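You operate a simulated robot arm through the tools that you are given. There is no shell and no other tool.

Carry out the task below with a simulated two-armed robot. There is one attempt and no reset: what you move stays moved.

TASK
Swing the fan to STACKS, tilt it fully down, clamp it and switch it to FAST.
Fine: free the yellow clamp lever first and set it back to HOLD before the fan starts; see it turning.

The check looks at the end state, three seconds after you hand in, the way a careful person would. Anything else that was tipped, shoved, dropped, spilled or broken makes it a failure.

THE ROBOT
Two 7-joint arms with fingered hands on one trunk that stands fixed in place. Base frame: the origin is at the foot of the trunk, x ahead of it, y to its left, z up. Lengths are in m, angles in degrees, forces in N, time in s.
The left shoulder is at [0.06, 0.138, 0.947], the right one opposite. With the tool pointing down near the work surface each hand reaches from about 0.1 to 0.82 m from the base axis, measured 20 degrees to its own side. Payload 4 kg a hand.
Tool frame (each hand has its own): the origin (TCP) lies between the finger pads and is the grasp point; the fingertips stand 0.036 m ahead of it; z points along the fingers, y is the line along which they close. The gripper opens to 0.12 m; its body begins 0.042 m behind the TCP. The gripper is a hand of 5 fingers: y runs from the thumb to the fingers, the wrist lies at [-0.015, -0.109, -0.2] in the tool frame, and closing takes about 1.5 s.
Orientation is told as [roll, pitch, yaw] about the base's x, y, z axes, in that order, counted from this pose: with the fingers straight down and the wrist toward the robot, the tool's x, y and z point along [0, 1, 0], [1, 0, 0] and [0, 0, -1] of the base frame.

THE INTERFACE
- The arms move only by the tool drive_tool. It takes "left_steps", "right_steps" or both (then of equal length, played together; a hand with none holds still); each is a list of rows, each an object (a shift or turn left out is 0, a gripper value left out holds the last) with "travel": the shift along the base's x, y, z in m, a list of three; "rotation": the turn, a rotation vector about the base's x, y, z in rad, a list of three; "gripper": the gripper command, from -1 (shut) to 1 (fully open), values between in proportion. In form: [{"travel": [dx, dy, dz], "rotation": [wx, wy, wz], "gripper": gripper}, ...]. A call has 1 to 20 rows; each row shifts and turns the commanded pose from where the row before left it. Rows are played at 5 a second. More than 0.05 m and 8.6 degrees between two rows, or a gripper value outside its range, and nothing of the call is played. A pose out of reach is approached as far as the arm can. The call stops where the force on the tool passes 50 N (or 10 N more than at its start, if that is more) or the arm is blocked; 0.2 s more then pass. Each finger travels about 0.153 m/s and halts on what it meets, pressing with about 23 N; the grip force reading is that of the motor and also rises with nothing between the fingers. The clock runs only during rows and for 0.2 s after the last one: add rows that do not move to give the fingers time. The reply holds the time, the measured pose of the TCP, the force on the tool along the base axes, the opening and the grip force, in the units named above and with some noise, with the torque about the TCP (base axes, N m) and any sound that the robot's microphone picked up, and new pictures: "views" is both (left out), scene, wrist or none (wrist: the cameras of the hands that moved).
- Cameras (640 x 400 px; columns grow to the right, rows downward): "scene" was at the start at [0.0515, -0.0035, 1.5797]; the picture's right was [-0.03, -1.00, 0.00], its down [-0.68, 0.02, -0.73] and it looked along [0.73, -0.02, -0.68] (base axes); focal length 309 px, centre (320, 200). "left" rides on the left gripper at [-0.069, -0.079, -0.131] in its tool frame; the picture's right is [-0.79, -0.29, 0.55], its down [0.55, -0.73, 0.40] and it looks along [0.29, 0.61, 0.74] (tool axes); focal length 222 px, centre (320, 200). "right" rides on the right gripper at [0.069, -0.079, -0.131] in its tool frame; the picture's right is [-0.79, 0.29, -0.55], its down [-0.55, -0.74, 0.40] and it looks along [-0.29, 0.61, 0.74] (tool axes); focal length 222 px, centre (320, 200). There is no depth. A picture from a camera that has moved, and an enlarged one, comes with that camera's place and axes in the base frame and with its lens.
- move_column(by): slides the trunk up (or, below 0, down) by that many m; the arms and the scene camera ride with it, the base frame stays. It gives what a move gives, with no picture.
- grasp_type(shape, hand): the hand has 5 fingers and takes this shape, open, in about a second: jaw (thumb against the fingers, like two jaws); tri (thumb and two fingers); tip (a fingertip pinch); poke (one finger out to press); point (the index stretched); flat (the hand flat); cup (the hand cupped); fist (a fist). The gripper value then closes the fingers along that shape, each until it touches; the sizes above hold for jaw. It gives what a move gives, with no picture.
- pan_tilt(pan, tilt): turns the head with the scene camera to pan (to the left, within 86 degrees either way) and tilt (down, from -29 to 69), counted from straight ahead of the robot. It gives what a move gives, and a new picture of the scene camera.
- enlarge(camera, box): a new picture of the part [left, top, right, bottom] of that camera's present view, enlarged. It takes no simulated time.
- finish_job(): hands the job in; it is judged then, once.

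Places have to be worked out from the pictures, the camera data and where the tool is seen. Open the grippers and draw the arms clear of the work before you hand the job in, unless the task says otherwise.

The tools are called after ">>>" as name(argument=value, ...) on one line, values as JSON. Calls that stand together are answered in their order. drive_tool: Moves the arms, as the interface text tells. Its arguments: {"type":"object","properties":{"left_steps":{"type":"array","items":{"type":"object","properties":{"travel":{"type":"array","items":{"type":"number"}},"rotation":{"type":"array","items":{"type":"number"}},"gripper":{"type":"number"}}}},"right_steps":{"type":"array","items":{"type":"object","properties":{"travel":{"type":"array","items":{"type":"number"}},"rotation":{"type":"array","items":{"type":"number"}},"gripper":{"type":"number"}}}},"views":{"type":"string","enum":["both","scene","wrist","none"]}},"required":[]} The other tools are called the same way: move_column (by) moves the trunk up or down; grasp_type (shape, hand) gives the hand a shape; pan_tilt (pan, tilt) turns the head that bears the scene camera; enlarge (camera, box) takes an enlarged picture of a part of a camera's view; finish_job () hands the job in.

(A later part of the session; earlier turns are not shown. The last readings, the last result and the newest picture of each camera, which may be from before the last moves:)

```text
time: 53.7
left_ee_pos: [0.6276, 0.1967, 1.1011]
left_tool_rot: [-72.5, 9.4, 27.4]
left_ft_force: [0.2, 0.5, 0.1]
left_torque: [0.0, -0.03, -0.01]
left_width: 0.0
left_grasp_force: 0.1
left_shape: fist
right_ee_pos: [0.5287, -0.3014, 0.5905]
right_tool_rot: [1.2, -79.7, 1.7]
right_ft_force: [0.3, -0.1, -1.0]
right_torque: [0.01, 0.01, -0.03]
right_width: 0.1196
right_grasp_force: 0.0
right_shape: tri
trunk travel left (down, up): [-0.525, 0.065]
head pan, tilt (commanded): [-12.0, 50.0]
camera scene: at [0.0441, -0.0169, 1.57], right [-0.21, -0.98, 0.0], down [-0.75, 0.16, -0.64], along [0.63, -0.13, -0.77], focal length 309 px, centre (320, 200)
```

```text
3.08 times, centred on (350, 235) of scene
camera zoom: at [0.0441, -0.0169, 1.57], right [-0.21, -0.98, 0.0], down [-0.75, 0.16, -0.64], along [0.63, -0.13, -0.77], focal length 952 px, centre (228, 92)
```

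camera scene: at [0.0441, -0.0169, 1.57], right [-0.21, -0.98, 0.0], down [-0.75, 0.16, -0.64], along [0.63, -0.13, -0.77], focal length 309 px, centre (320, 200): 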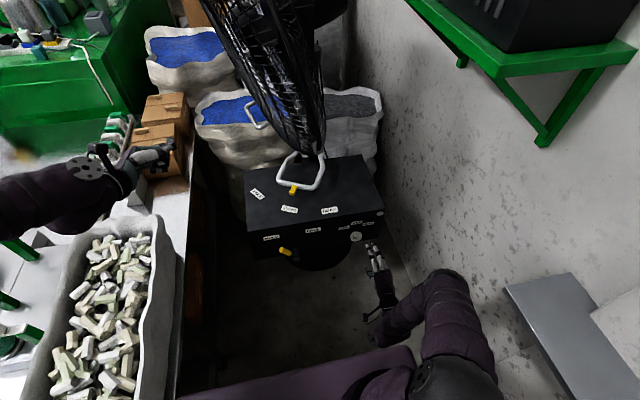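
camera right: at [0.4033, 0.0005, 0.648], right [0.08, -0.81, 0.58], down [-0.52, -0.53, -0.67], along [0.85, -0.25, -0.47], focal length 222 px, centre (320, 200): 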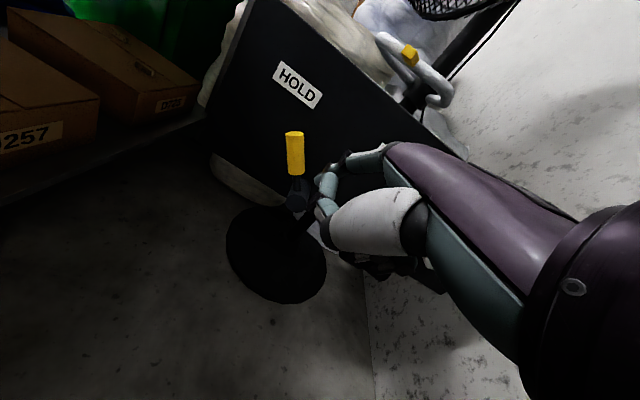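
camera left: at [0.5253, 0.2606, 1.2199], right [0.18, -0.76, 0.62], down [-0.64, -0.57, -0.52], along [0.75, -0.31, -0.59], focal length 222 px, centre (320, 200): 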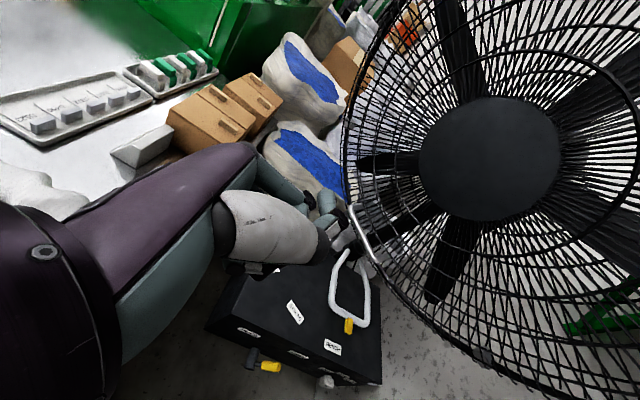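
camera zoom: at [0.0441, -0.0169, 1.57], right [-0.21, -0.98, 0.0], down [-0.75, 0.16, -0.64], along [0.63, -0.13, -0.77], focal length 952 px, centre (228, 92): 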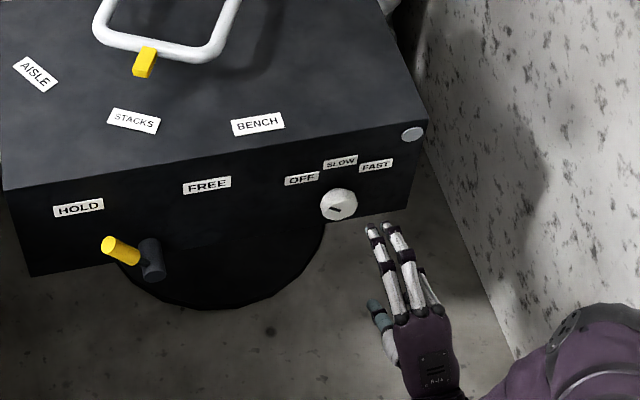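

The hand is in a natural pose with the three fingers pointing at the panel; the knob is hexagonal, centred about (y -0.296, z 0.533), its mark toward OFF. I line the open hand up with the knob axis and approach partway.

>>> drive_tool(right_steps=[{"travel": [0.0, 0.005, -0.03]}, {"travel": [0.0, 0.004, -0.028]}, {"travel": [0.035, 0.0, 0.0]}, {"travel": [0.03, 0.0, 0.0]}], views="both")

>>> enlarge(camera="scene", box=[300, 190, 440, 290])

>>> enlarge(camera="right", box=[140, 160, 440, 380])

```text
time: 54.7
left_ee_pos: [0.6289, 0.196, 1.1018]
left_tool_rot: [-72.6, 9.3, 27.4]
left_ft_force: [-0.4, -0.2, -0.3]
left_torque: [0.03, -0.01, 0.01]
left_width: 0.0
left_grasp_force: 0.1
left_shape: fist
right_ee_pos: [0.576, -0.3022, 0.5641]
right_tool_rot: [1.1, -79.7, 1.8]
right_ft_force: [-0.3, -0.6, -0.1]
right_torque: [0.0, -0.01, -0.02]
right_width: 0.1197
right_grasp_force: 0.1
right_shape: tri
right hand out of reach, approached as far as the arm can: row 2, 3, 4
trunk travel left (down, up): [-0.525, 0.065]
head pan, tilt (commanded): [-12.0, 50.0]
camera scene: at [0.0442, -0.0169, 1.5699], right [-0.21, -0.98, 0.0], down [-0.75, 0.16, -0.64], along [0.63, -0.13, -0.77], focal length 309 px, centre (320, 200)
camera right: at [0.428, -0.2405, 0.5102], right [-0.45, -0.81, 0.38], down [0.29, -0.53, -0.8], along [0.85, -0.25, 0.47], focal length 222 px, centre (320, 200)
```

scene: 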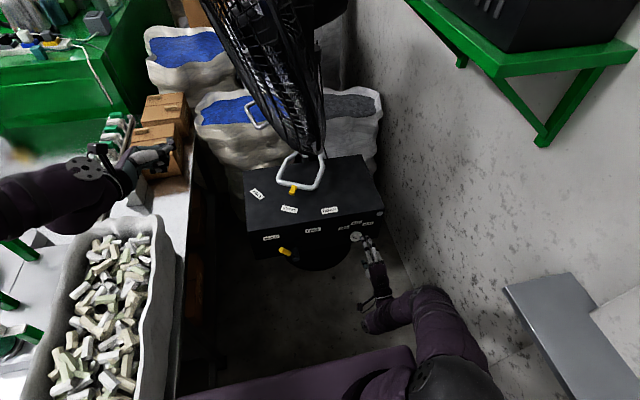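
right: 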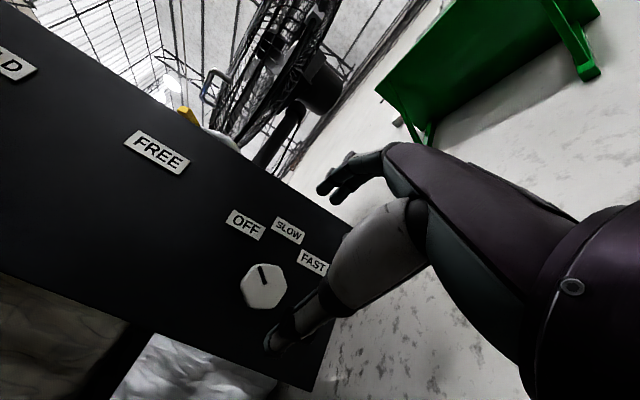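

```text
4.00 times, centred on (370, 240) of scene
camera zoom: at [0.0442, -0.0169, 1.5699], right [-0.21, -0.98, 0.0], down [-0.75, 0.16, -0.64], along [0.63, -0.13, -0.77], focal length 1237 px, centre (120, 40)
```

zoom: 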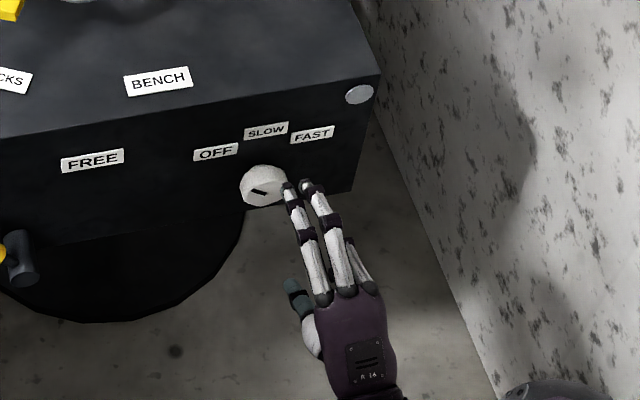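

```text
1.82 times, centred on (290, 270) of right
camera zoom: at [0.428, -0.2405, 0.5102], right [-0.45, -0.81, 0.38], down [0.29, -0.53, -0.8], along [0.85, -0.25, 0.47], focal length 404 px, centre (374, 73)
```

zoom: 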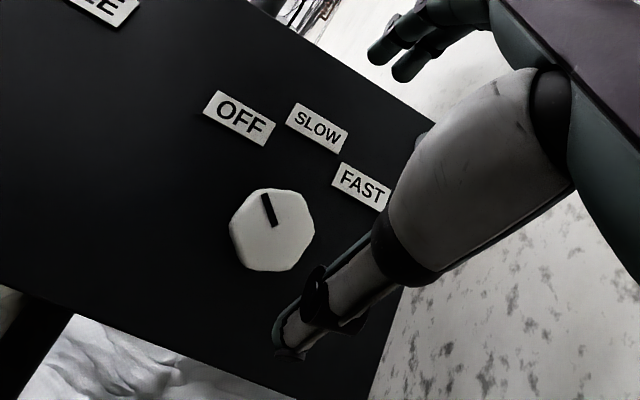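

At this pitch the right hand stops at z≈0.564, about 3 cm above the knob. A small trunk drop of 6 cm would fix it; first I check the space around the left shoulder and under the left arm.

>>> pan_tilt(pan=60, tilt=62)

>>> pan_tilt(pan=20, tilt=69)

```text
time: 56.1
left_ee_pos: [0.6281, 0.1969, 1.1003]
left_tool_rot: [-72.5, 9.3, 27.4]
left_ft_force: [-0.4, 0.4, -0.4]
left_torque: [0.0, -0.02, 0.0]
left_width: 0.0
left_grasp_force: 0.1
left_shape: fist
right_ee_pos: [0.5749, -0.3035, 0.5627]
right_tool_rot: [1.1, -79.8, 1.8]
right_ft_force: [0.0, 0.0, -1.0]
right_torque: [0.01, 0.02, -0.02]
right_width: 0.1199
right_grasp_force: 0.0
right_shape: tri
trunk travel left (down, up): [-0.525, 0.065]
head pan, tilt (commanded): [60.0, 62.0]
camera scene: at [0.001, 0.0548, 1.5551], right [0.87, -0.5, 0.0], down [-0.44, -0.76, -0.47], along [0.24, 0.41, -0.88], focal length 309 px, centre (320, 200)
```

scene: 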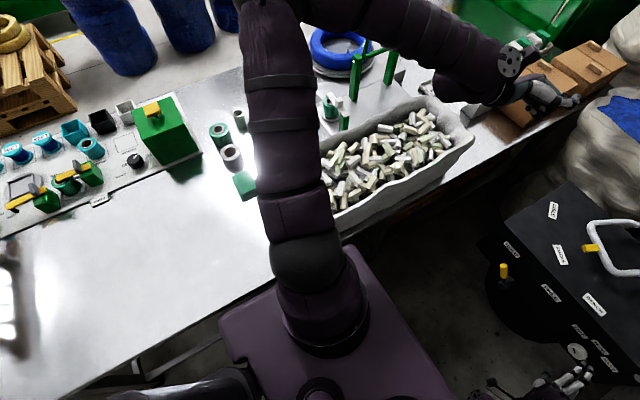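

```text
time: 57.2
left_ee_pos: [0.6279, 0.1969, 1.1016]
left_tool_rot: [-72.5, 9.3, 27.5]
left_ft_force: [0.0, -0.3, 0.0]
left_torque: [0.01, -0.02, -0.02]
left_width: 0.0001
left_grasp_force: 0.2
left_shape: fist
right_ee_pos: [0.5761, -0.3038, 0.5639]
right_tool_rot: [1.0, -79.8, 1.7]
right_ft_force: [0.6, 0.6, -0.3]
right_torque: [-0.01, 0.0, 0.02]
right_width: 0.1195
right_grasp_force: 0.1
right_shape: tri
trunk travel left (down, up): [-0.525, 0.065]
head pan, tilt (commanded): [20.0, 68.8]
camera scene: at [0.0213, 0.0183, 1.548], right [0.34, -0.94, 0.0], down [-0.88, -0.32, -0.36], along [0.34, 0.12, -0.93], focal length 309 px, centre (320, 200)
```

scene: 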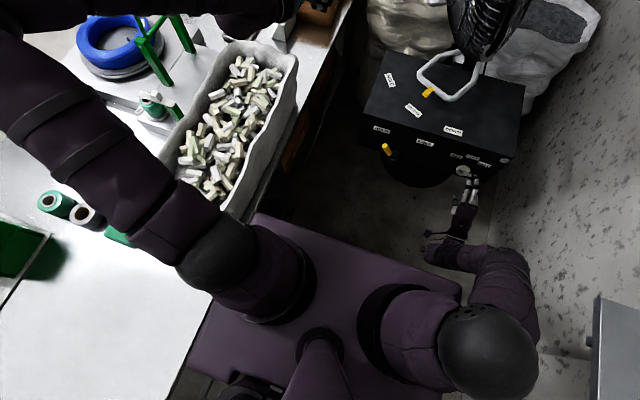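

The trunk has a few centimetres of clearance to the table edge and the left arm is well above the table. I raise the left hand 6 cm first, then lower the trunk by 5 cm.

>>> drive_tool(left_steps=[{"travel": [-0.01, 0, 0.03]}, {"travel": [-0.01, 0, 0.03]}], views="none")

>>> move_column(by=-0.05)

>>> pan_tilt(pan=-8, tilt=48)

```text
time: 57.8
left_ee_pos: [0.6068, 0.1956, 1.1588]
left_tool_rot: [-72.5, 9.4, 27.5]
left_ft_force: [-0.6, 0.3, 0.5]
left_torque: [0.01, 0.0, 0.01]
left_width: 0.0001
left_grasp_force: 0.0
left_shape: fist
right_ee_pos: [0.577, -0.3038, 0.5639]
right_tool_rot: [1.2, -79.8, 1.8]
right_ft_force: [0.2, 0.6, -0.9]
right_torque: [0.02, 0.05, -0.02]
right_width: 0.1197
right_grasp_force: 0.0
right_shape: tri
trunk travel left (down, up): [-0.525, 0.065]
head pan, tilt (commanded): [20.0, 68.8]
```

```text
time: 58.7
left_ee_pos: [0.6071, 0.1968, 1.1093]
left_tool_rot: [-72.7, 9.3, 27.3]
left_ft_force: [-0.1, 0.3, -0.8]
left_torque: [0.01, -0.02, -0.03]
left_width: 0.0001
left_grasp_force: 0.1
left_shape: fist
right_ee_pos: [0.5757, -0.303, 0.5131]
right_tool_rot: [1.1, -79.8, 1.6]
right_ft_force: [0.5, 0.3, 0.3]
right_torque: [0.01, -0.01, 0.01]
right_width: 0.12
right_grasp_force: 0.1
right_shape: tri
trunk travel left (down, up): [-0.475, 0.115]
head pan, tilt (commanded): [20.0, 68.8]
```

```text
time: 59.6
left_ee_pos: [0.606, 0.1965, 1.1099]
left_tool_rot: [-72.5, 9.3, 27.4]
left_ft_force: [-0.4, 1.1, 0.3]
left_torque: [0.0, 0.0, 0.0]
left_width: 0.0
left_grasp_force: 0.1
left_shape: fist
right_ee_pos: [0.5763, -0.3031, 0.5132]
right_tool_rot: [1.1, -79.8, 1.7]
right_ft_force: [0.4, 0.1, 0.2]
right_torque: [0.02, 0.01, -0.01]
right_width: 0.1197
right_grasp_force: 0.0
right_shape: tri
trunk travel left (down, up): [-0.475, 0.115]
head pan, tilt (commanded): [-8.0, 48.0]
camera scene: at [0.0468, -0.0118, 1.5226], right [-0.14, -0.99, 0.0], down [-0.74, 0.1, -0.67], along [0.66, -0.09, -0.74], focal length 309 px, centre (320, 200)
```

scene: 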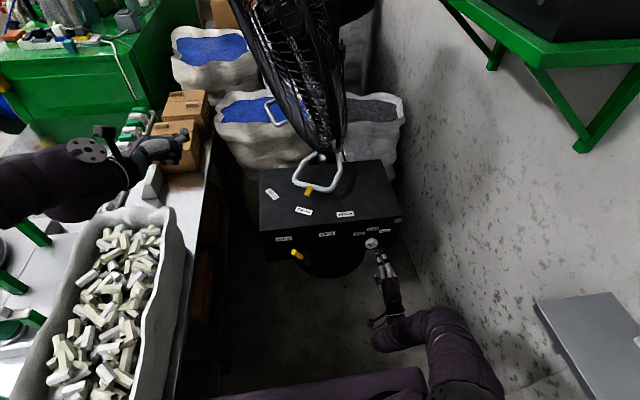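

The trunk is 5 cm lower with nothing touched. I now line the right hand up with the knob: TCP to y≈-0.292, z≈0.533, then forward partway and look.

>>> drive_tool(right_steps=[{"travel": [0.0, 0.006, 0.01]}, {"travel": [0.01, 0.005, 0.01]}, {"travel": [0.02, 0.0, 0.0]}], views="wrist")

>>> enlarge(camera="scene", box=[310, 190, 450, 290])

>>> enlarge(camera="right", box=[140, 120, 440, 340])

```text
time: 60.5
left_ee_pos: [0.6073, 0.1961, 1.109]
left_tool_rot: [-72.7, 9.3, 27.5]
left_ft_force: [0.0, -0.2, -0.4]
left_torque: [-0.02, -0.01, -0.01]
left_width: 0.0001
left_grasp_force: 0.1
left_shape: fist
right_ee_pos: [0.6054, -0.2934, 0.5341]
right_tool_rot: [1.1, -79.8, 1.8]
right_ft_force: [-0.1, 0.1, 0.5]
right_torque: [-0.03, 0.03, 0.0]
right_width: 0.1196
right_grasp_force: 0.1
right_shape: tri
trunk travel left (down, up): [-0.475, 0.115]
head pan, tilt (commanded): [-8.0, 48.0]
camera right: at [0.4582, -0.2304, 0.4805], right [-0.45, -0.81, 0.38], down [0.29, -0.53, -0.8], along [0.85, -0.25, 0.47], focal length 222 px, centre (320, 200)
```

right: 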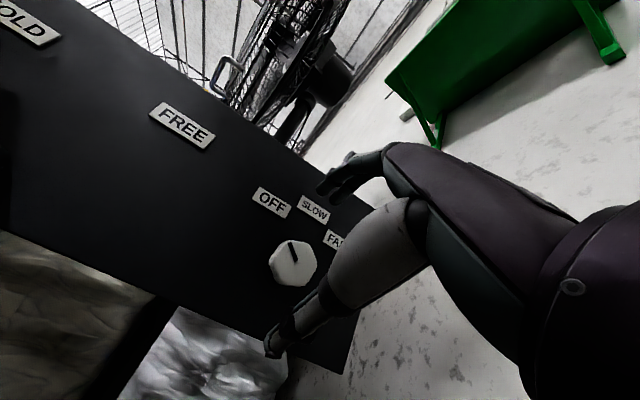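

```text
4.00 times, centred on (380, 240) of scene
camera zoom: at [0.0469, -0.0118, 1.5227], right [-0.14, -0.99, 0.0], down [-0.74, 0.1, -0.67], along [0.66, -0.09, -0.74], focal length 1237 px, centre (80, 40)
```

zoom: 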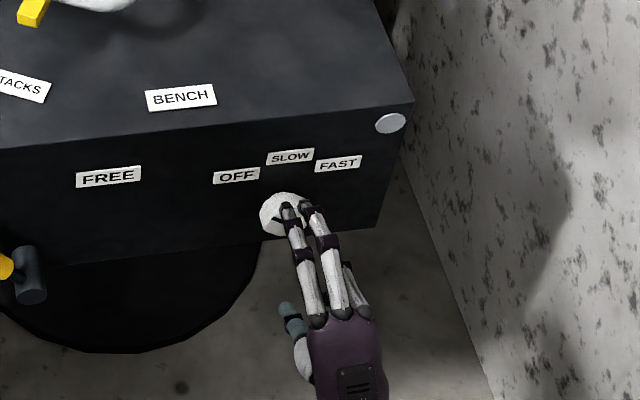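

```text
1.82 times, centred on (290, 230) of right
camera zoom: at [0.4582, -0.2304, 0.4805], right [-0.45, -0.81, 0.38], down [0.29, -0.53, -0.8], along [0.85, -0.25, 0.47], focal length 404 px, centre (374, 146)
```

zoom: 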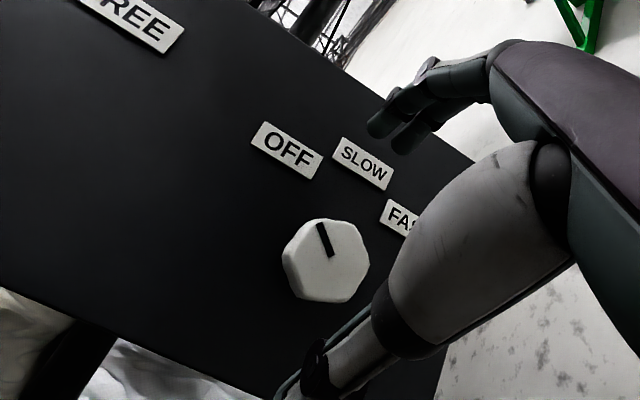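

The knob face is at x≈0.68, centre y≈-0.299, z≈0.527, about 2 cm deep, 5 cm across. I level the fingers fully with the knob axis and advance so the tips straddle it.

>>> drive_tool(right_steps=[{"travel": [0.0, 0.0, -0.006], "rotation": [0, -0.14, 0]}, {"travel": [0.02, 0.0, 0.0]}, {"travel": [0.02, 0.0, 0.0]}], views="wrist")

>>> enlarge(camera="scene", box=[310, 190, 450, 290])

>>> enlarge(camera="right", box=[180, 120, 440, 310])

```text
time: 61.2
left_ee_pos: [0.6066, 0.1982, 1.1088]
left_tool_rot: [-72.6, 9.3, 27.4]
left_ft_force: [0.0, 0.7, -0.5]
left_torque: [0.02, -0.01, 0.04]
left_width: 0.0
left_grasp_force: 0.1
left_shape: fist
right_ee_pos: [0.6241, -0.3242, 0.5674]
right_tool_rot: [-5.0, -87.9, 7.8]
right_ft_force: [-0.6, -0.3, 0.0]
right_torque: [0.0, -0.02, -0.01]
right_width: 0.1196
right_grasp_force: 0.1
right_shape: tri
right hand out of reach, approached as far as the arm can: row 1, 2, 3
trunk travel left (down, up): [-0.475, 0.115]
head pan, tilt (commanded): [-8.0, 48.0]
camera right: at [0.4859, -0.2611, 0.4948], right [-0.5, -0.81, 0.31], down [0.4, -0.53, -0.75], along [0.77, -0.25, 0.58], focal length 222 px, centre (320, 200)
```

right: 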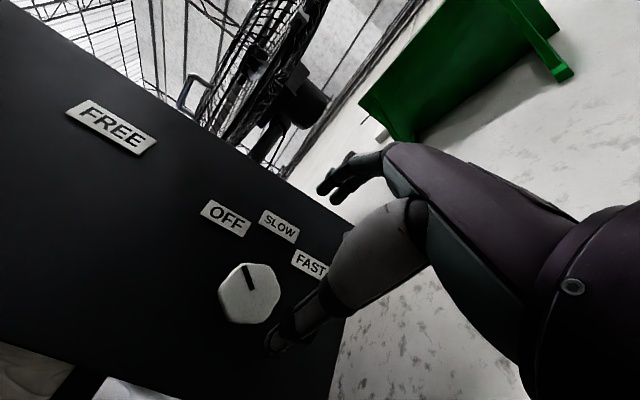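

```text
4.00 times, centred on (380, 240) of scene
camera zoom: at [0.0468, -0.0118, 1.5227], right [-0.14, -0.99, 0.0], down [-0.74, 0.1, -0.67], along [0.66, -0.09, -0.74], focal length 1237 px, centre (80, 40)
```

zoom: 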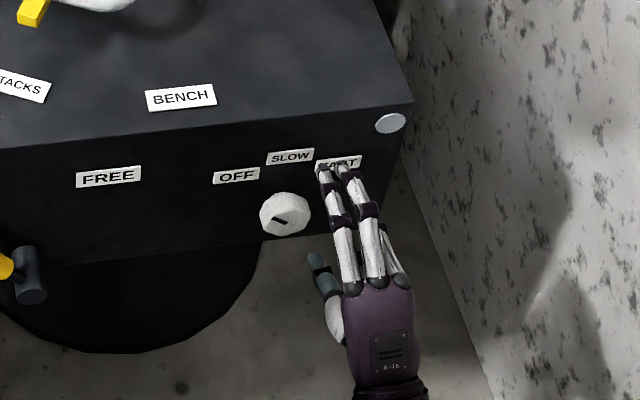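

```text
2.11 times, centred on (310, 215) of right
camera zoom: at [0.4859, -0.2611, 0.4948], right [-0.5, -0.81, 0.31], down [0.4, -0.53, -0.75], along [0.77, -0.25, 0.58], focal length 468 px, centre (341, 168)
```

zoom: 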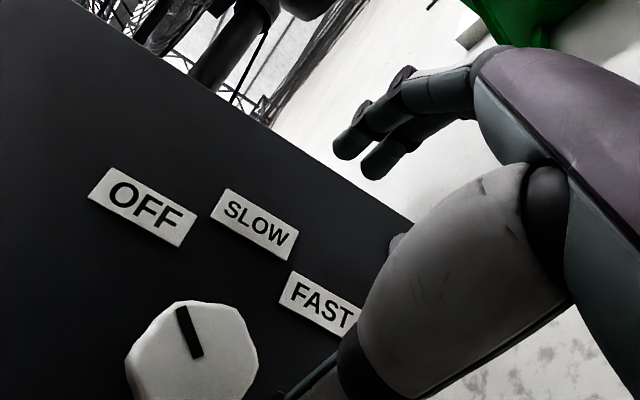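

Fully level is out of reach; the -80° pitch was fine. I go back to that pitch at a short standoff in line with the knob.

>>> drive_tool(right_steps=[{"travel": [-0.02, 0.01, 0.0], "rotation": [0, 0.07, 0]}, {"travel": [-0.005, 0.01, -0.015], "rotation": [0, 0.07, 0]}, {"travel": [0.0, 0.01, -0.014]}, {"travel": [0.0, 0.0, -0.01]}], views="none")

```text
time: 62.2
left_ee_pos: [0.6078, 0.1979, 1.1088]
left_tool_rot: [-72.6, 9.4, 27.4]
left_ft_force: [0.8, -0.3, -0.3]
left_torque: [0.03, 0.01, 0.01]
left_width: 0.0
left_grasp_force: 0.1
left_shape: fist
right_ee_pos: [0.5994, -0.2942, 0.5275]
right_tool_rot: [0.9, -79.9, 2.0]
right_ft_force: [-0.3, 1.1, -0.7]
right_torque: [0.0, 0.01, -0.01]
right_width: 0.1199
right_grasp_force: 0.0
right_shape: tri
trunk travel left (down, up): [-0.475, 0.115]
head pan, tilt (commanded): [-8.0, 48.0]
```

Back in line at p=-80°. I advance to straddle the knob, x≈0.655.

>>> drive_tool(right_steps=[{"travel": [0.02, 0.0, 0.003]}, {"travel": [0.02, 0.0, 0.002]}, {"travel": [0.014, 0.0, 0.0]}], views="wrist")

>>> enlarge(camera="scene", box=[310, 190, 450, 290])

>>> enlarge(camera="right", box=[180, 90, 440, 280])

```text
time: 63.0
left_ee_pos: [0.6072, 0.1968, 1.1082]
left_tool_rot: [-72.7, 9.3, 27.4]
left_ft_force: [0.4, -0.6, 0.2]
left_torque: [0.01, 0.03, -0.05]
left_width: 0.0
left_grasp_force: 0.1
left_shape: fist
right_ee_pos: [0.6389, -0.2935, 0.5346]
right_tool_rot: [1.0, -79.7, 1.6]
right_ft_force: [-0.5, 0.7, 0.5]
right_torque: [0.0, 0.03, 0.0]
right_width: 0.12
right_grasp_force: 0.1
right_shape: tri
right hand out of reach, approached as far as the arm can: row 3
trunk travel left (down, up): [-0.475, 0.115]
head pan, tilt (commanded): [-8.0, 48.0]
camera right: at [0.4916, -0.23, 0.481], right [-0.45, -0.81, 0.38], down [0.29, -0.53, -0.8], along [0.85, -0.25, 0.47], focal length 222 px, centre (320, 200)
```

right: 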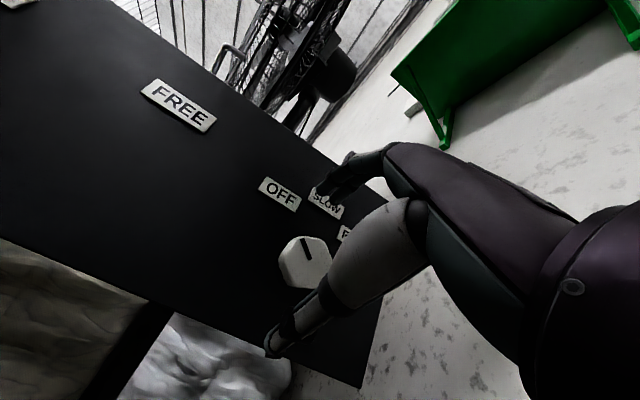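

```text
4.00 times, centred on (380, 240) of scene
camera zoom: at [0.0468, -0.0118, 1.5227], right [-0.14, -0.99, 0.0], down [-0.74, 0.1, -0.67], along [0.66, -0.09, -0.74], focal length 1237 px, centre (80, 40)
```

zoom: 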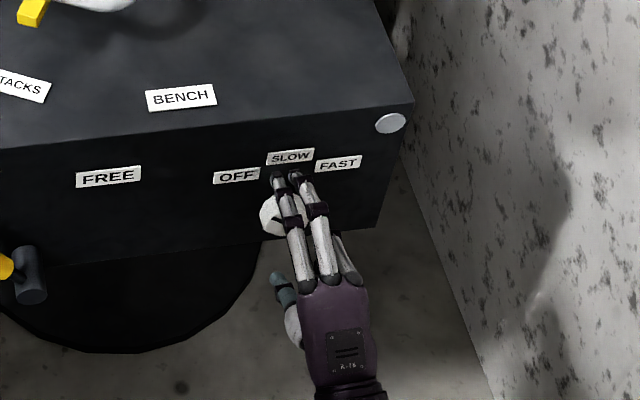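

```text
2.11 times, centred on (310, 185) of right
camera zoom: at [0.4916, -0.23, 0.481], right [-0.45, -0.81, 0.38], down [0.29, -0.53, -0.8], along [0.85, -0.25, 0.47], focal length 468 px, centre (341, 232)
```

zoom: 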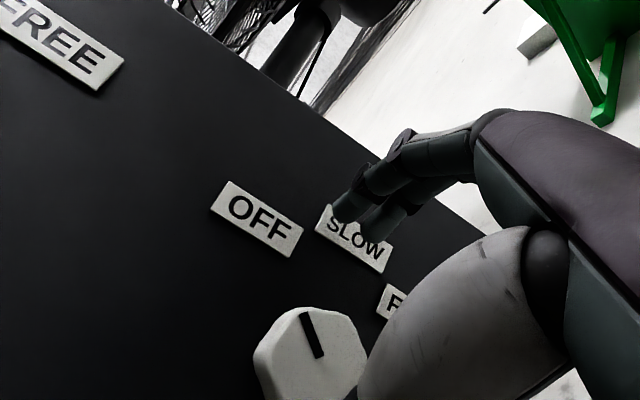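

The wrist limit stops me about 1.5 cm short. Before lowering the trunk any further I measure the table height from the two cameras.

>>> enlarge(camera="left", box=[0, 0, 320, 200])

>>> enlarge(camera="scene", box=[60, 70, 260, 220])

```text
2.00 times, centred on (160, 100) of left
camera zoom: at [0.5051, 0.2614, 1.2268], right [0.18, -0.76, 0.62], down [-0.64, -0.57, -0.52], along [0.75, -0.31, -0.59], focal length 444 px, centre (640, 400)
```

zoom: 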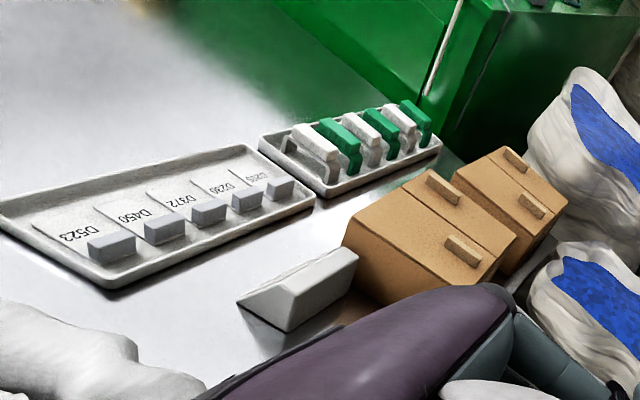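

```text
2.67 times, centred on (160, 145) of scene
camera zoom: at [0.0468, -0.0118, 1.5227], right [-0.14, -0.99, 0.0], down [-0.74, 0.1, -0.67], along [0.66, -0.09, -0.74], focal length 825 px, centre (747, 347)
```

zoom: 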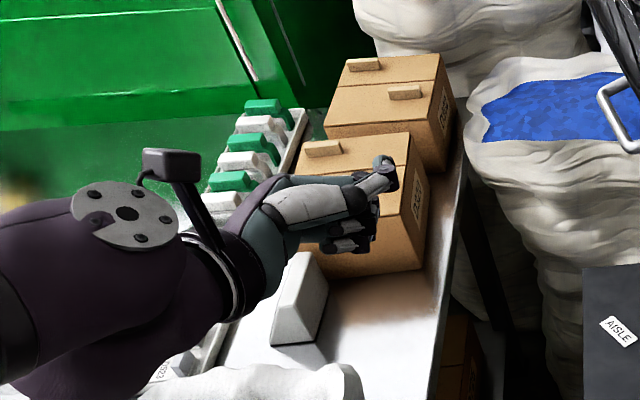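

The table top is at about z≈0.69, so there is ample room under the left arm. I back the right hand off the knob, lower the trunk 7 cm more, and come back up to the knob height.

>>> drive_tool(right_steps=[{"travel": [-0.03, 0.0, 0.0]}, {"travel": [-0.03, 0.0, 0.0]}], views="none")

>>> move_column(by=-0.07)

>>> drive_tool(right_steps=[{"travel": [0.0, 0.0, 0.035]}, {"travel": [0.0, 0.0, 0.033]}], views="both")

```text
time: 63.6
left_ee_pos: [0.6068, 0.1965, 1.11]
left_tool_rot: [-72.6, 9.2, 27.5]
left_ft_force: [0.0, -0.4, 0.0]
left_torque: [-0.02, -0.01, 0.02]
left_width: 0.0001
left_grasp_force: 0.1
left_shape: fist
right_ee_pos: [0.5778, -0.2933, 0.5335]
right_tool_rot: [1.3, -79.8, 1.5]
right_ft_force: [-0.3, -0.5, 1.0]
right_torque: [0.01, 0.01, 0.0]
right_width: 0.12
right_grasp_force: 0.0
right_shape: tri
trunk travel left (down, up): [-0.475, 0.115]
head pan, tilt (commanded): [-8.0, 48.0]
```

```text
time: 64.7
left_ee_pos: [0.607, 0.1962, 1.04]
left_tool_rot: [-72.6, 9.3, 27.4]
left_ft_force: [-0.8, -0.1, -1.0]
left_torque: [-0.02, 0.03, 0.01]
left_width: 0.0
left_grasp_force: 0.0
left_shape: fist
right_ee_pos: [0.5798, -0.2924, 0.4641]
right_tool_rot: [1.1, -79.8, 1.7]
right_ft_force: [-0.4, 0.5, -0.7]
right_torque: [-0.01, 0.03, 0.0]
right_width: 0.1198
right_grasp_force: 0.0
right_shape: tri
trunk travel left (down, up): [-0.405, 0.185]
head pan, tilt (commanded): [-8.0, 48.0]
```

```text
time: 65.3
left_ee_pos: [0.6061, 0.1958, 1.0389]
left_tool_rot: [-72.5, 9.3, 27.4]
left_ft_force: [0.7, -0.3, 0.4]
left_torque: [-0.05, -0.02, -0.03]
left_width: 0.0
left_grasp_force: 0.0
left_shape: fist
right_ee_pos: [0.5816, -0.2943, 0.5315]
right_tool_rot: [1.1, -79.8, 1.9]
right_ft_force: [0.3, -0.1, 0.3]
right_torque: [-0.03, 0.01, -0.07]
right_width: 0.1197
right_grasp_force: 0.0
right_shape: tri
trunk travel left (down, up): [-0.405, 0.185]
head pan, tilt (commanded): [-8.0, 48.0]
camera scene: at [0.0466, -0.012, 1.4526], right [-0.14, -0.99, 0.0], down [-0.74, 0.1, -0.67], along [0.66, -0.09, -0.74], focal length 309 px, centre (320, 200)
camera right: at [0.4333, -0.2321, 0.4784], right [-0.45, -0.81, 0.38], down [0.29, -0.53, -0.8], along [0.85, -0.25, 0.47], focal length 222 px, centre (320, 200)
```

scene: 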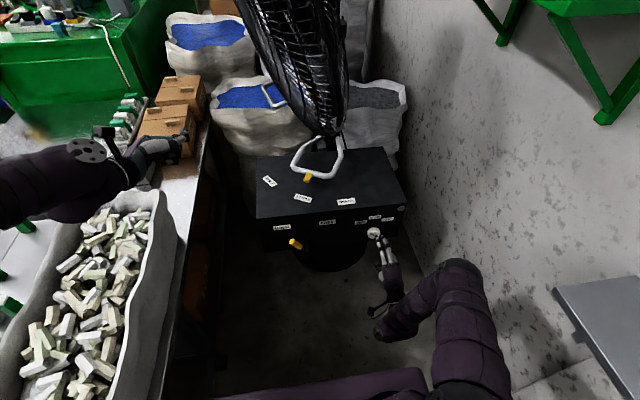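
right: 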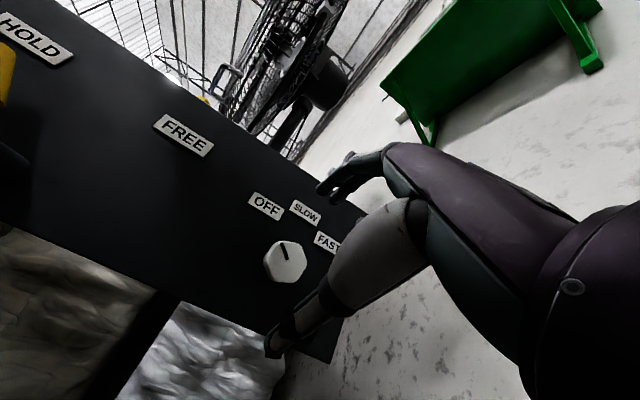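

Reached the knob height again. I now try leveling the fingers further and moving in.

>>> drive_tool(right_steps=[{"travel": [0.01, 0.0, 0.0], "rotation": [0, -0.07, 0]}, {"travel": [0.01, 0.0, -0.003], "rotation": [0, -0.07, 0]}], views="none")

```text
time: 65.9
left_ee_pos: [0.6063, 0.1968, 1.0385]
left_tool_rot: [-72.7, 9.4, 27.5]
left_ft_force: [0.1, -1.2, -0.2]
left_torque: [-0.01, -0.02, 0.01]
left_width: 0.0001
left_grasp_force: 0.2
left_shape: fist
right_ee_pos: [0.5993, -0.2938, 0.5289]
right_tool_rot: [-5.5, -87.9, 8.4]
right_ft_force: [0.2, 0.5, 0.2]
right_torque: [-0.01, 0.01, 0.01]
right_width: 0.1197
right_grasp_force: 0.0
right_shape: tri
trunk travel left (down, up): [-0.405, 0.185]
head pan, tilt (commanded): [-8.0, 48.0]
```

Fully level now and in reach. I advance to x≈0.655 so the open fingers straddle the knob.

>>> drive_tool(right_steps=[{"travel": [0.02, 0.0, 0.0]}, {"travel": [0.02, 0.0, 0.0]}, {"travel": [0.015, 0.0, 0.0]}], views="wrist")

>>> enlarge(camera="scene", box=[310, 180, 450, 280])

>>> enlarge(camera="right", box=[180, 90, 440, 280])

```text
time: 66.7
left_ee_pos: [0.6073, 0.196, 1.0397]
left_tool_rot: [-72.6, 9.4, 27.4]
left_ft_force: [-0.4, -0.8, -0.4]
left_torque: [-0.01, -0.01, 0.03]
left_width: 0.0
left_grasp_force: 0.1
left_shape: fist
right_ee_pos: [0.6548, -0.2933, 0.5294]
right_tool_rot: [-4.6, -87.9, 7.4]
right_ft_force: [0.7, -0.3, 0.5]
right_torque: [-0.01, 0.03, -0.01]
right_width: 0.1199
right_grasp_force: 0.0
right_shape: tri
trunk travel left (down, up): [-0.405, 0.185]
head pan, tilt (commanded): [-8.0, 48.0]
camera right: at [0.5168, -0.2311, 0.4565], right [-0.5, -0.81, 0.31], down [0.4, -0.53, -0.75], along [0.77, -0.25, 0.58], focal length 222 px, centre (320, 200)
```

right: 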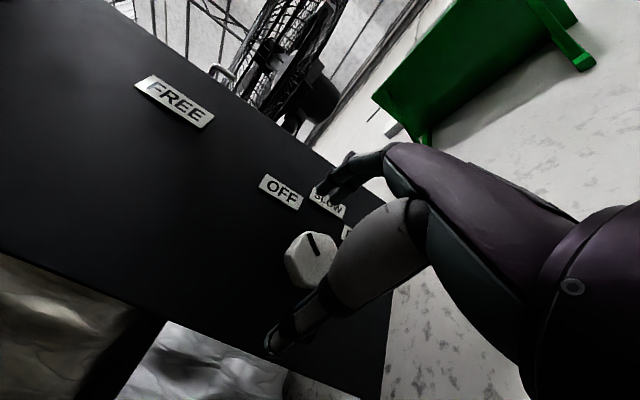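

```text
4.00 times, centred on (380, 230) of scene
camera zoom: at [0.0468, -0.0118, 1.4527], right [-0.14, -0.99, 0.0], down [-0.74, 0.1, -0.67], along [0.66, -0.09, -0.74], focal length 1237 px, centre (80, 80)
```

zoom: 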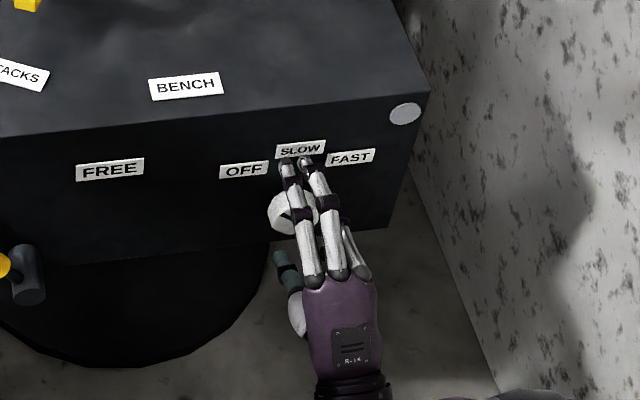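

```text
2.11 times, centred on (310, 185) of right
camera zoom: at [0.5168, -0.2311, 0.4565], right [-0.5, -0.81, 0.31], down [0.4, -0.53, -0.75], along [0.77, -0.25, 0.58], focal length 468 px, centre (341, 232)
```

zoom: 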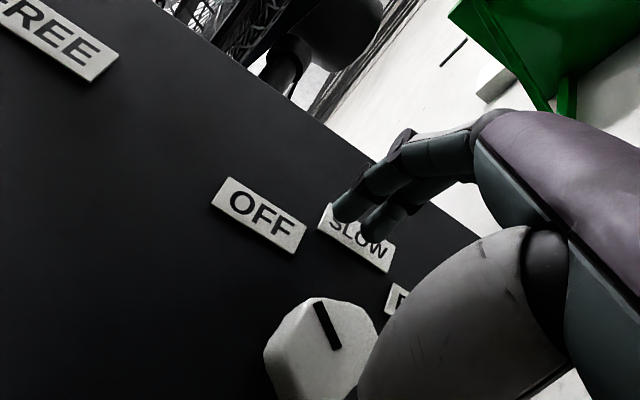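

The fingers straddle the knob evenly (knob centre ≈ y -0.297, z 0.526). I close them on it and watch the forces.

>>> drive_tool(right_steps=[{"gripper": 0.4}, {"gripper": 0.0}, {"gripper": -0.3}, {"gripper": -0.6}, {"gripper": -1.0}, {"gripper": -1.0}, {"gripper": -1.0}, {"gripper": -1.0}], views="wrist")

>>> enlarge(camera="scene", box=[310, 180, 450, 280])

>>> enlarge(camera="right", box=[180, 90, 440, 280])

```text
time: 68.5
left_ee_pos: [0.6064, 0.1974, 1.0386]
left_tool_rot: [-72.6, 9.4, 27.3]
left_ft_force: [-0.2, -0.2, 0.5]
left_torque: [0.03, 0.02, -0.01]
left_width: 0.0
left_grasp_force: 0.0
left_shape: fist
right_ee_pos: [0.6559, -0.2937, 0.5297]
right_tool_rot: [-4.9, -87.7, 7.6]
right_ft_force: [1.1, 3.2, -2.2]
right_torque: [-0.02, 0.06, 0.09]
right_width: 0.0342
right_grasp_force: 22.7
right_shape: tri
trunk travel left (down, up): [-0.405, 0.185]
head pan, tilt (commanded): [-8.0, 48.0]
camera right: at [0.5166, -0.2309, 0.4562], right [-0.49, -0.81, 0.31], down [0.4, -0.53, -0.75], along [0.77, -0.25, 0.58], focal length 222 px, centre (320, 200)
```

right: 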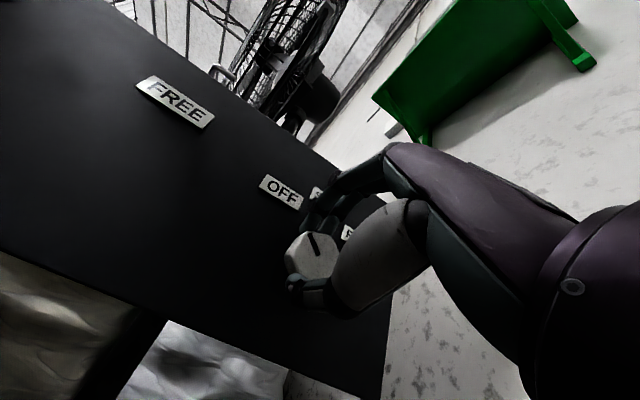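

```text
4.00 times, centred on (380, 230) of scene
camera zoom: at [0.0471, -0.0118, 1.4527], right [-0.14, -0.99, 0.0], down [-0.74, 0.1, -0.67], along [0.66, -0.09, -0.74], focal length 1237 px, centre (80, 80)
```

zoom: 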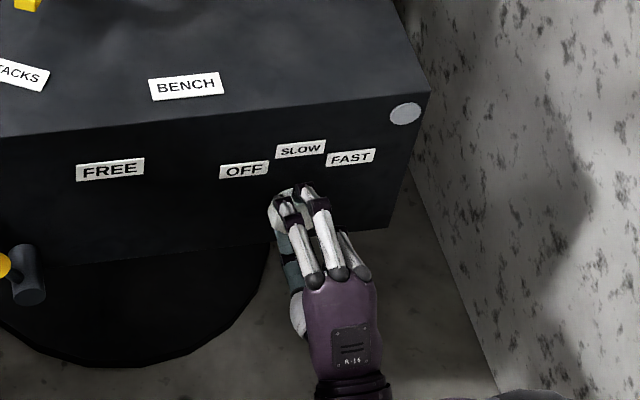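

```text
2.11 times, centred on (310, 185) of right
camera zoom: at [0.5166, -0.2309, 0.4562], right [-0.49, -0.81, 0.31], down [0.4, -0.53, -0.75], along [0.77, -0.25, 0.58], focal length 468 px, centre (341, 232)
```

zoom: 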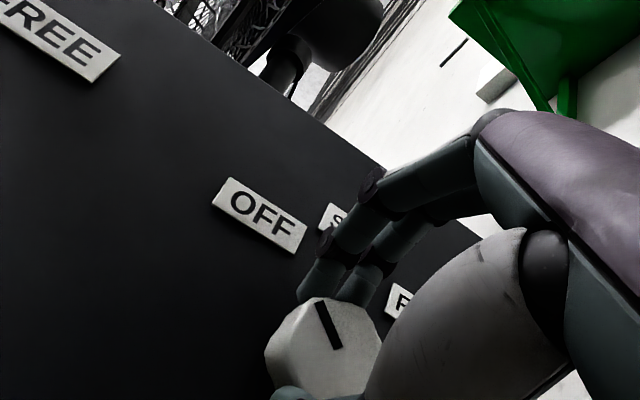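

The knob is gripped (22.7 N, fingers on top, thumb below). I turn the hand about the knob axis clockwise (positive about x) in small steps.

>>> drive_tool(right_steps=[{"rotation": [0.12, 0, 0], "gripper": -1.0}, {"rotation": [0.12, 0, 0], "gripper": -1.0}, {"rotation": [0.12, 0, 0], "gripper": -1.0}, {"rotation": [0.12, 0, 0], "gripper": -1.0}], views="both")

>>> enlarge(camera="right", box=[180, 90, 440, 280])

>>> enlarge(camera="scene", box=[310, 180, 450, 280])

```text
time: 69.5
left_ee_pos: [0.6063, 0.197, 1.0389]
left_tool_rot: [-72.5, 9.2, 27.3]
left_ft_force: [0.6, 0.1, 0.5]
left_torque: [0.02, 0.05, 0.01]
left_width: 0.0
left_grasp_force: 0.1
left_shape: fist
right_ee_pos: [0.6539, -0.2938, 0.5284]
right_tool_rot: [88.9, -62.6, -85.5]
right_ft_force: [6.3, -3.3, 6.6]
right_torque: [-0.08, -0.32, -0.1]
right_width: 0.033
right_grasp_force: 22.9
right_shape: tri
trunk travel left (down, up): [-0.405, 0.185]
head pan, tilt (commanded): [-8.0, 48.0]
camera scene: at [0.0466, -0.0118, 1.4528], right [-0.14, -0.99, 0.0], down [-0.74, 0.1, -0.67], along [0.66, -0.09, -0.74], focal length 309 px, centre (320, 200)
camera right: at [0.5161, -0.204, 0.4934], right [-0.5, -0.86, -0.1], down [0.4, -0.13, -0.91], along [0.77, -0.49, 0.41], focal length 222 px, centre (320, 200)
```

scene: 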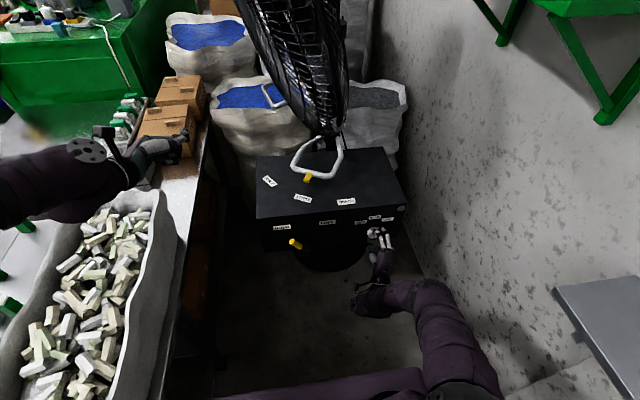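
right: 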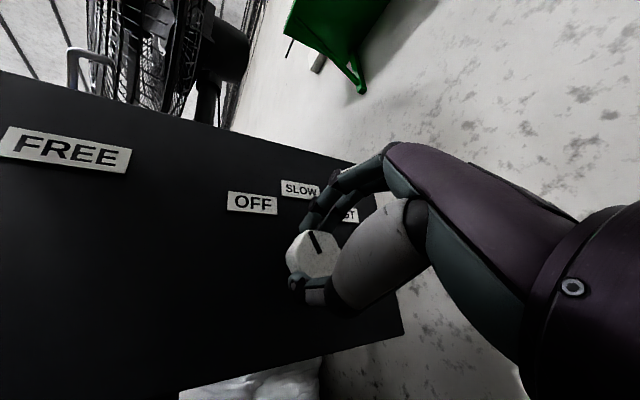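

```text
2.11 times, centred on (310, 185) of right
camera zoom: at [0.5161, -0.204, 0.4934], right [-0.5, -0.86, -0.1], down [0.4, -0.13, -0.91], along [0.77, -0.49, 0.41], focal length 468 px, centre (341, 232)
```

zoom: 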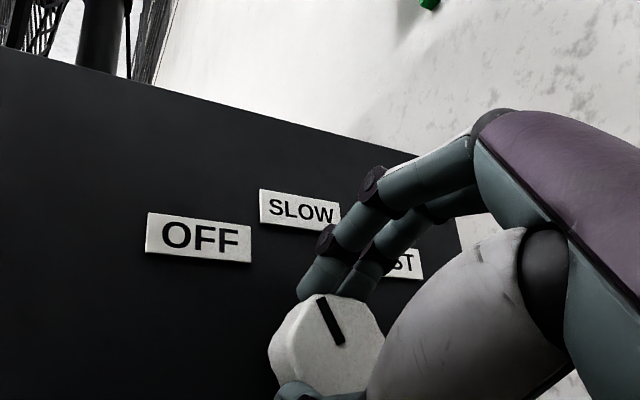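

```text
4.00 times, centred on (380, 230) of scene
camera zoom: at [0.0466, -0.0118, 1.4528], right [-0.14, -0.99, 0.0], down [-0.74, 0.1, -0.67], along [0.66, -0.09, -0.74], focal length 1237 px, centre (80, 80)
```

zoom: 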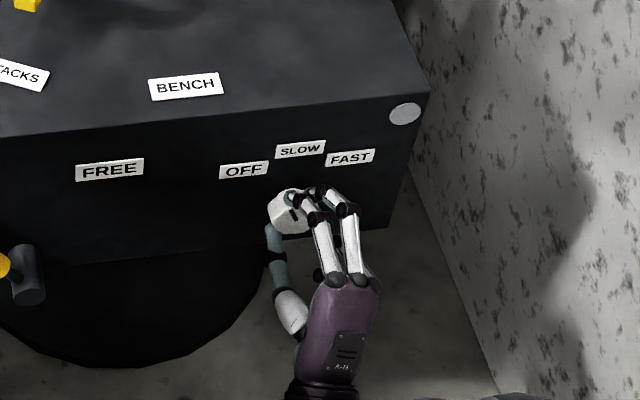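

The knob turns with the hand (~27°), forces small. I continue turning.

>>> drive_tool(right_steps=[{"rotation": [0.12, 0, 0], "gripper": -1.0}, {"rotation": [0.12, 0, 0], "gripper": -1.0}, {"rotation": [0.12, 0, 0], "gripper": -1.0}, {"rotation": [0.12, 0, 0], "gripper": -1.0}], views="both")

>>> enlarge(camera="right", box=[180, 90, 440, 280])

>>> enlarge(camera="scene", box=[310, 180, 450, 280])

```text
time: 70.5
left_ee_pos: [0.6056, 0.1962, 1.0404]
left_tool_rot: [-72.6, 9.4, 27.4]
left_ft_force: [0.5, -0.2, -0.2]
left_torque: [0.0, 0.02, -0.01]
left_width: 0.0002
left_grasp_force: 0.0
left_shape: fist
right_ee_pos: [0.6532, -0.2947, 0.5287]
right_tool_rot: [91.6, -35.1, -87.5]
right_ft_force: [5.4, -8.8, 12.3]
right_torque: [-0.16, -0.52, -0.48]
right_width: 0.0322
right_grasp_force: 22.9
right_shape: tri
trunk travel left (down, up): [-0.405, 0.185]
head pan, tilt (commanded): [-8.0, 48.0]
camera scene: at [0.0461, -0.012, 1.4528], right [-0.14, -0.99, 0.0], down [-0.74, 0.1, -0.67], along [0.66, -0.09, -0.74], focal length 309 px, centre (320, 200)
camera right: at [0.5157, -0.197, 0.5396], right [-0.5, -0.72, -0.49], down [0.4, 0.31, -0.86], along [0.77, -0.62, 0.13], focal length 222 px, centre (320, 200)
```

scene: 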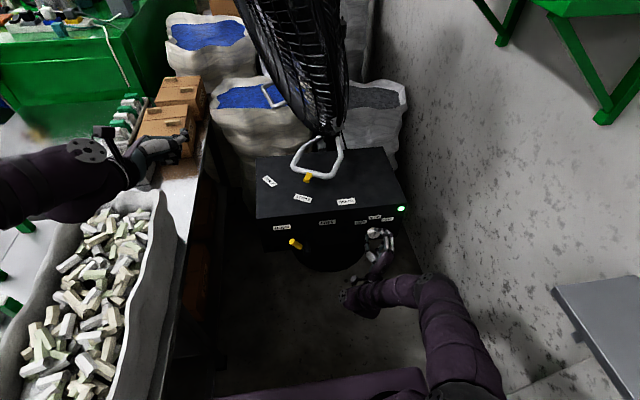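
right: 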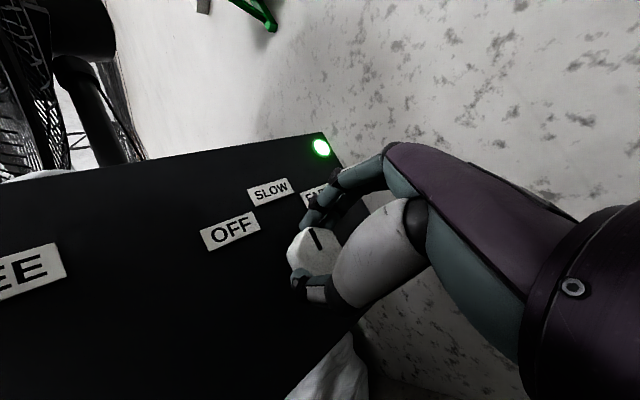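

```text
2.11 times, centred on (310, 185) of right
camera zoom: at [0.5157, -0.197, 0.5396], right [-0.5, -0.72, -0.49], down [0.4, 0.31, -0.86], along [0.77, -0.62, 0.13], focal length 468 px, centre (341, 232)
```

zoom: 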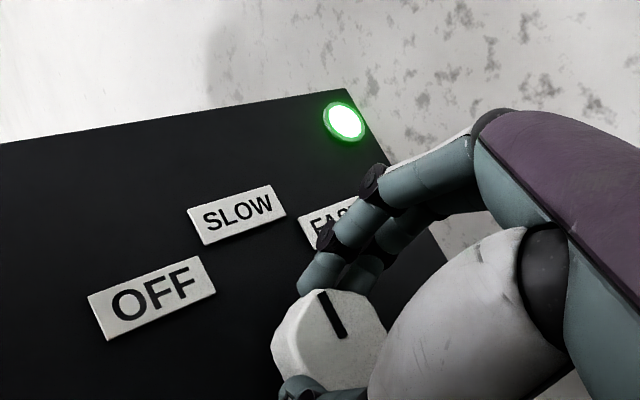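

```text
4.00 times, centred on (380, 230) of scene
camera zoom: at [0.0461, -0.012, 1.4528], right [-0.14, -0.99, 0.0], down [-0.74, 0.1, -0.67], along [0.66, -0.09, -0.74], focal length 1237 px, centre (80, 80)
```

zoom: 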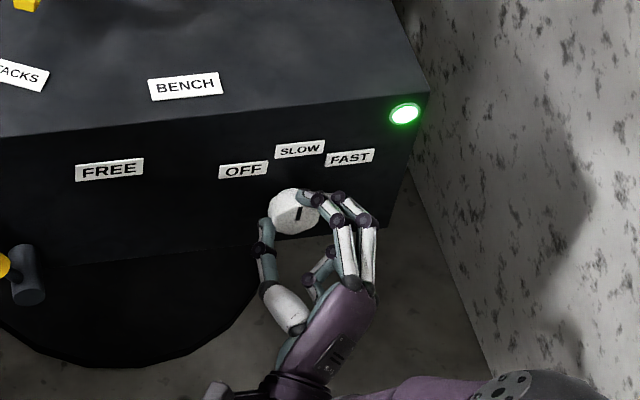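

The lamp is green: the switch has passed into SLOW. I keep turning toward FAST, with a tiny shift to relieve the side force.

>>> drive_tool(right_steps=[{"travel": [0, -0.001, 0.001], "rotation": [0.12, 0, 0], "gripper": -1.0}, {"travel": [0, -0.001, 0.001], "rotation": [0.12, 0, 0], "gripper": -1.0}, {"travel": [0, 0, 0.001], "rotation": [0.12, 0, 0], "gripper": -1.0}], views="both")

>>> enlarge(camera="right", box=[180, 90, 440, 280])

>>> enlarge(camera="scene", box=[310, 180, 450, 280])

```text
time: 71.3
left_ee_pos: [0.6063, 0.1958, 1.0396]
left_tool_rot: [-72.6, 9.3, 27.4]
left_ft_force: [0.3, 0.5, -0.3]
left_torque: [0.04, 0.0, -0.01]
left_width: 0.0
left_grasp_force: 0.0
left_shape: fist
right_ee_pos: [0.6538, -0.2959, 0.5317]
right_tool_rot: [92.4, -14.4, -87.8]
right_ft_force: [7.1, -12.6, 8.7]
right_torque: [-0.16, -0.31, -0.61]
right_width: 0.0319
right_grasp_force: 23.1
right_shape: tri
trunk travel left (down, up): [-0.405, 0.185]
head pan, tilt (commanded): [-8.0, 48.0]
camera scene: at [0.0466, -0.0123, 1.4526], right [-0.14, -0.99, 0.0], down [-0.74, 0.1, -0.67], along [0.66, -0.09, -0.74], focal length 309 px, centre (320, 200)
camera right: at [0.5153, -0.2083, 0.5748], right [-0.5, -0.5, -0.71], down [0.4, 0.59, -0.7], along [0.77, -0.63, -0.09], focal length 222 px, centre (320, 200)
```

scene: 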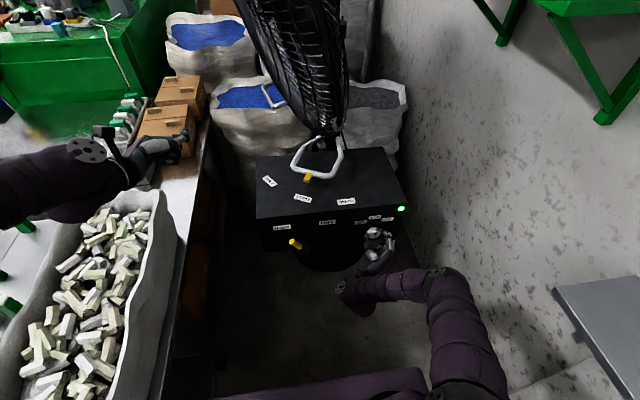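
right: 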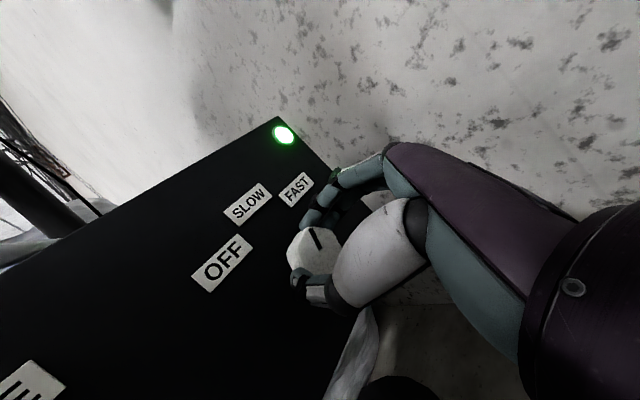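

```text
2.11 times, centred on (310, 185) of right
camera zoom: at [0.5153, -0.2083, 0.5748], right [-0.5, -0.5, -0.71], down [0.4, 0.59, -0.7], along [0.77, -0.63, -0.09], focal length 468 px, centre (341, 232)
```

zoom: 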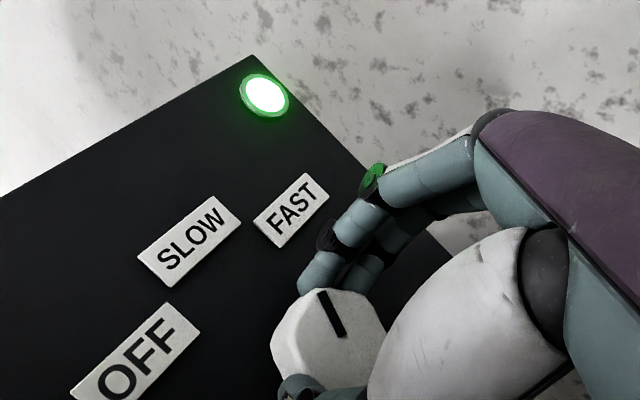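

```text
4.00 times, centred on (380, 230) of scene
camera zoom: at [0.0466, -0.0123, 1.4526], right [-0.14, -0.99, 0.0], down [-0.74, 0.1, -0.67], along [0.66, -0.09, -0.74], focal length 1237 px, centre (80, 80)
```

zoom: 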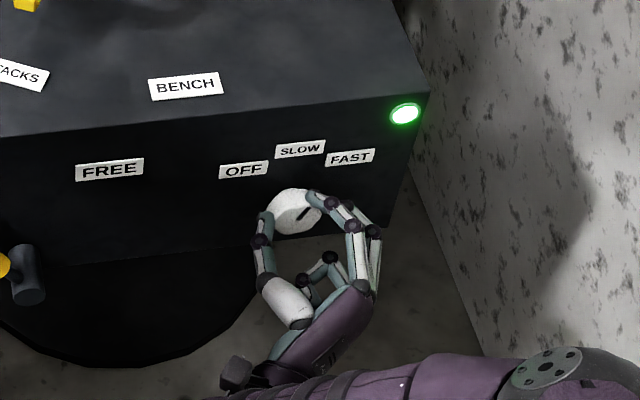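

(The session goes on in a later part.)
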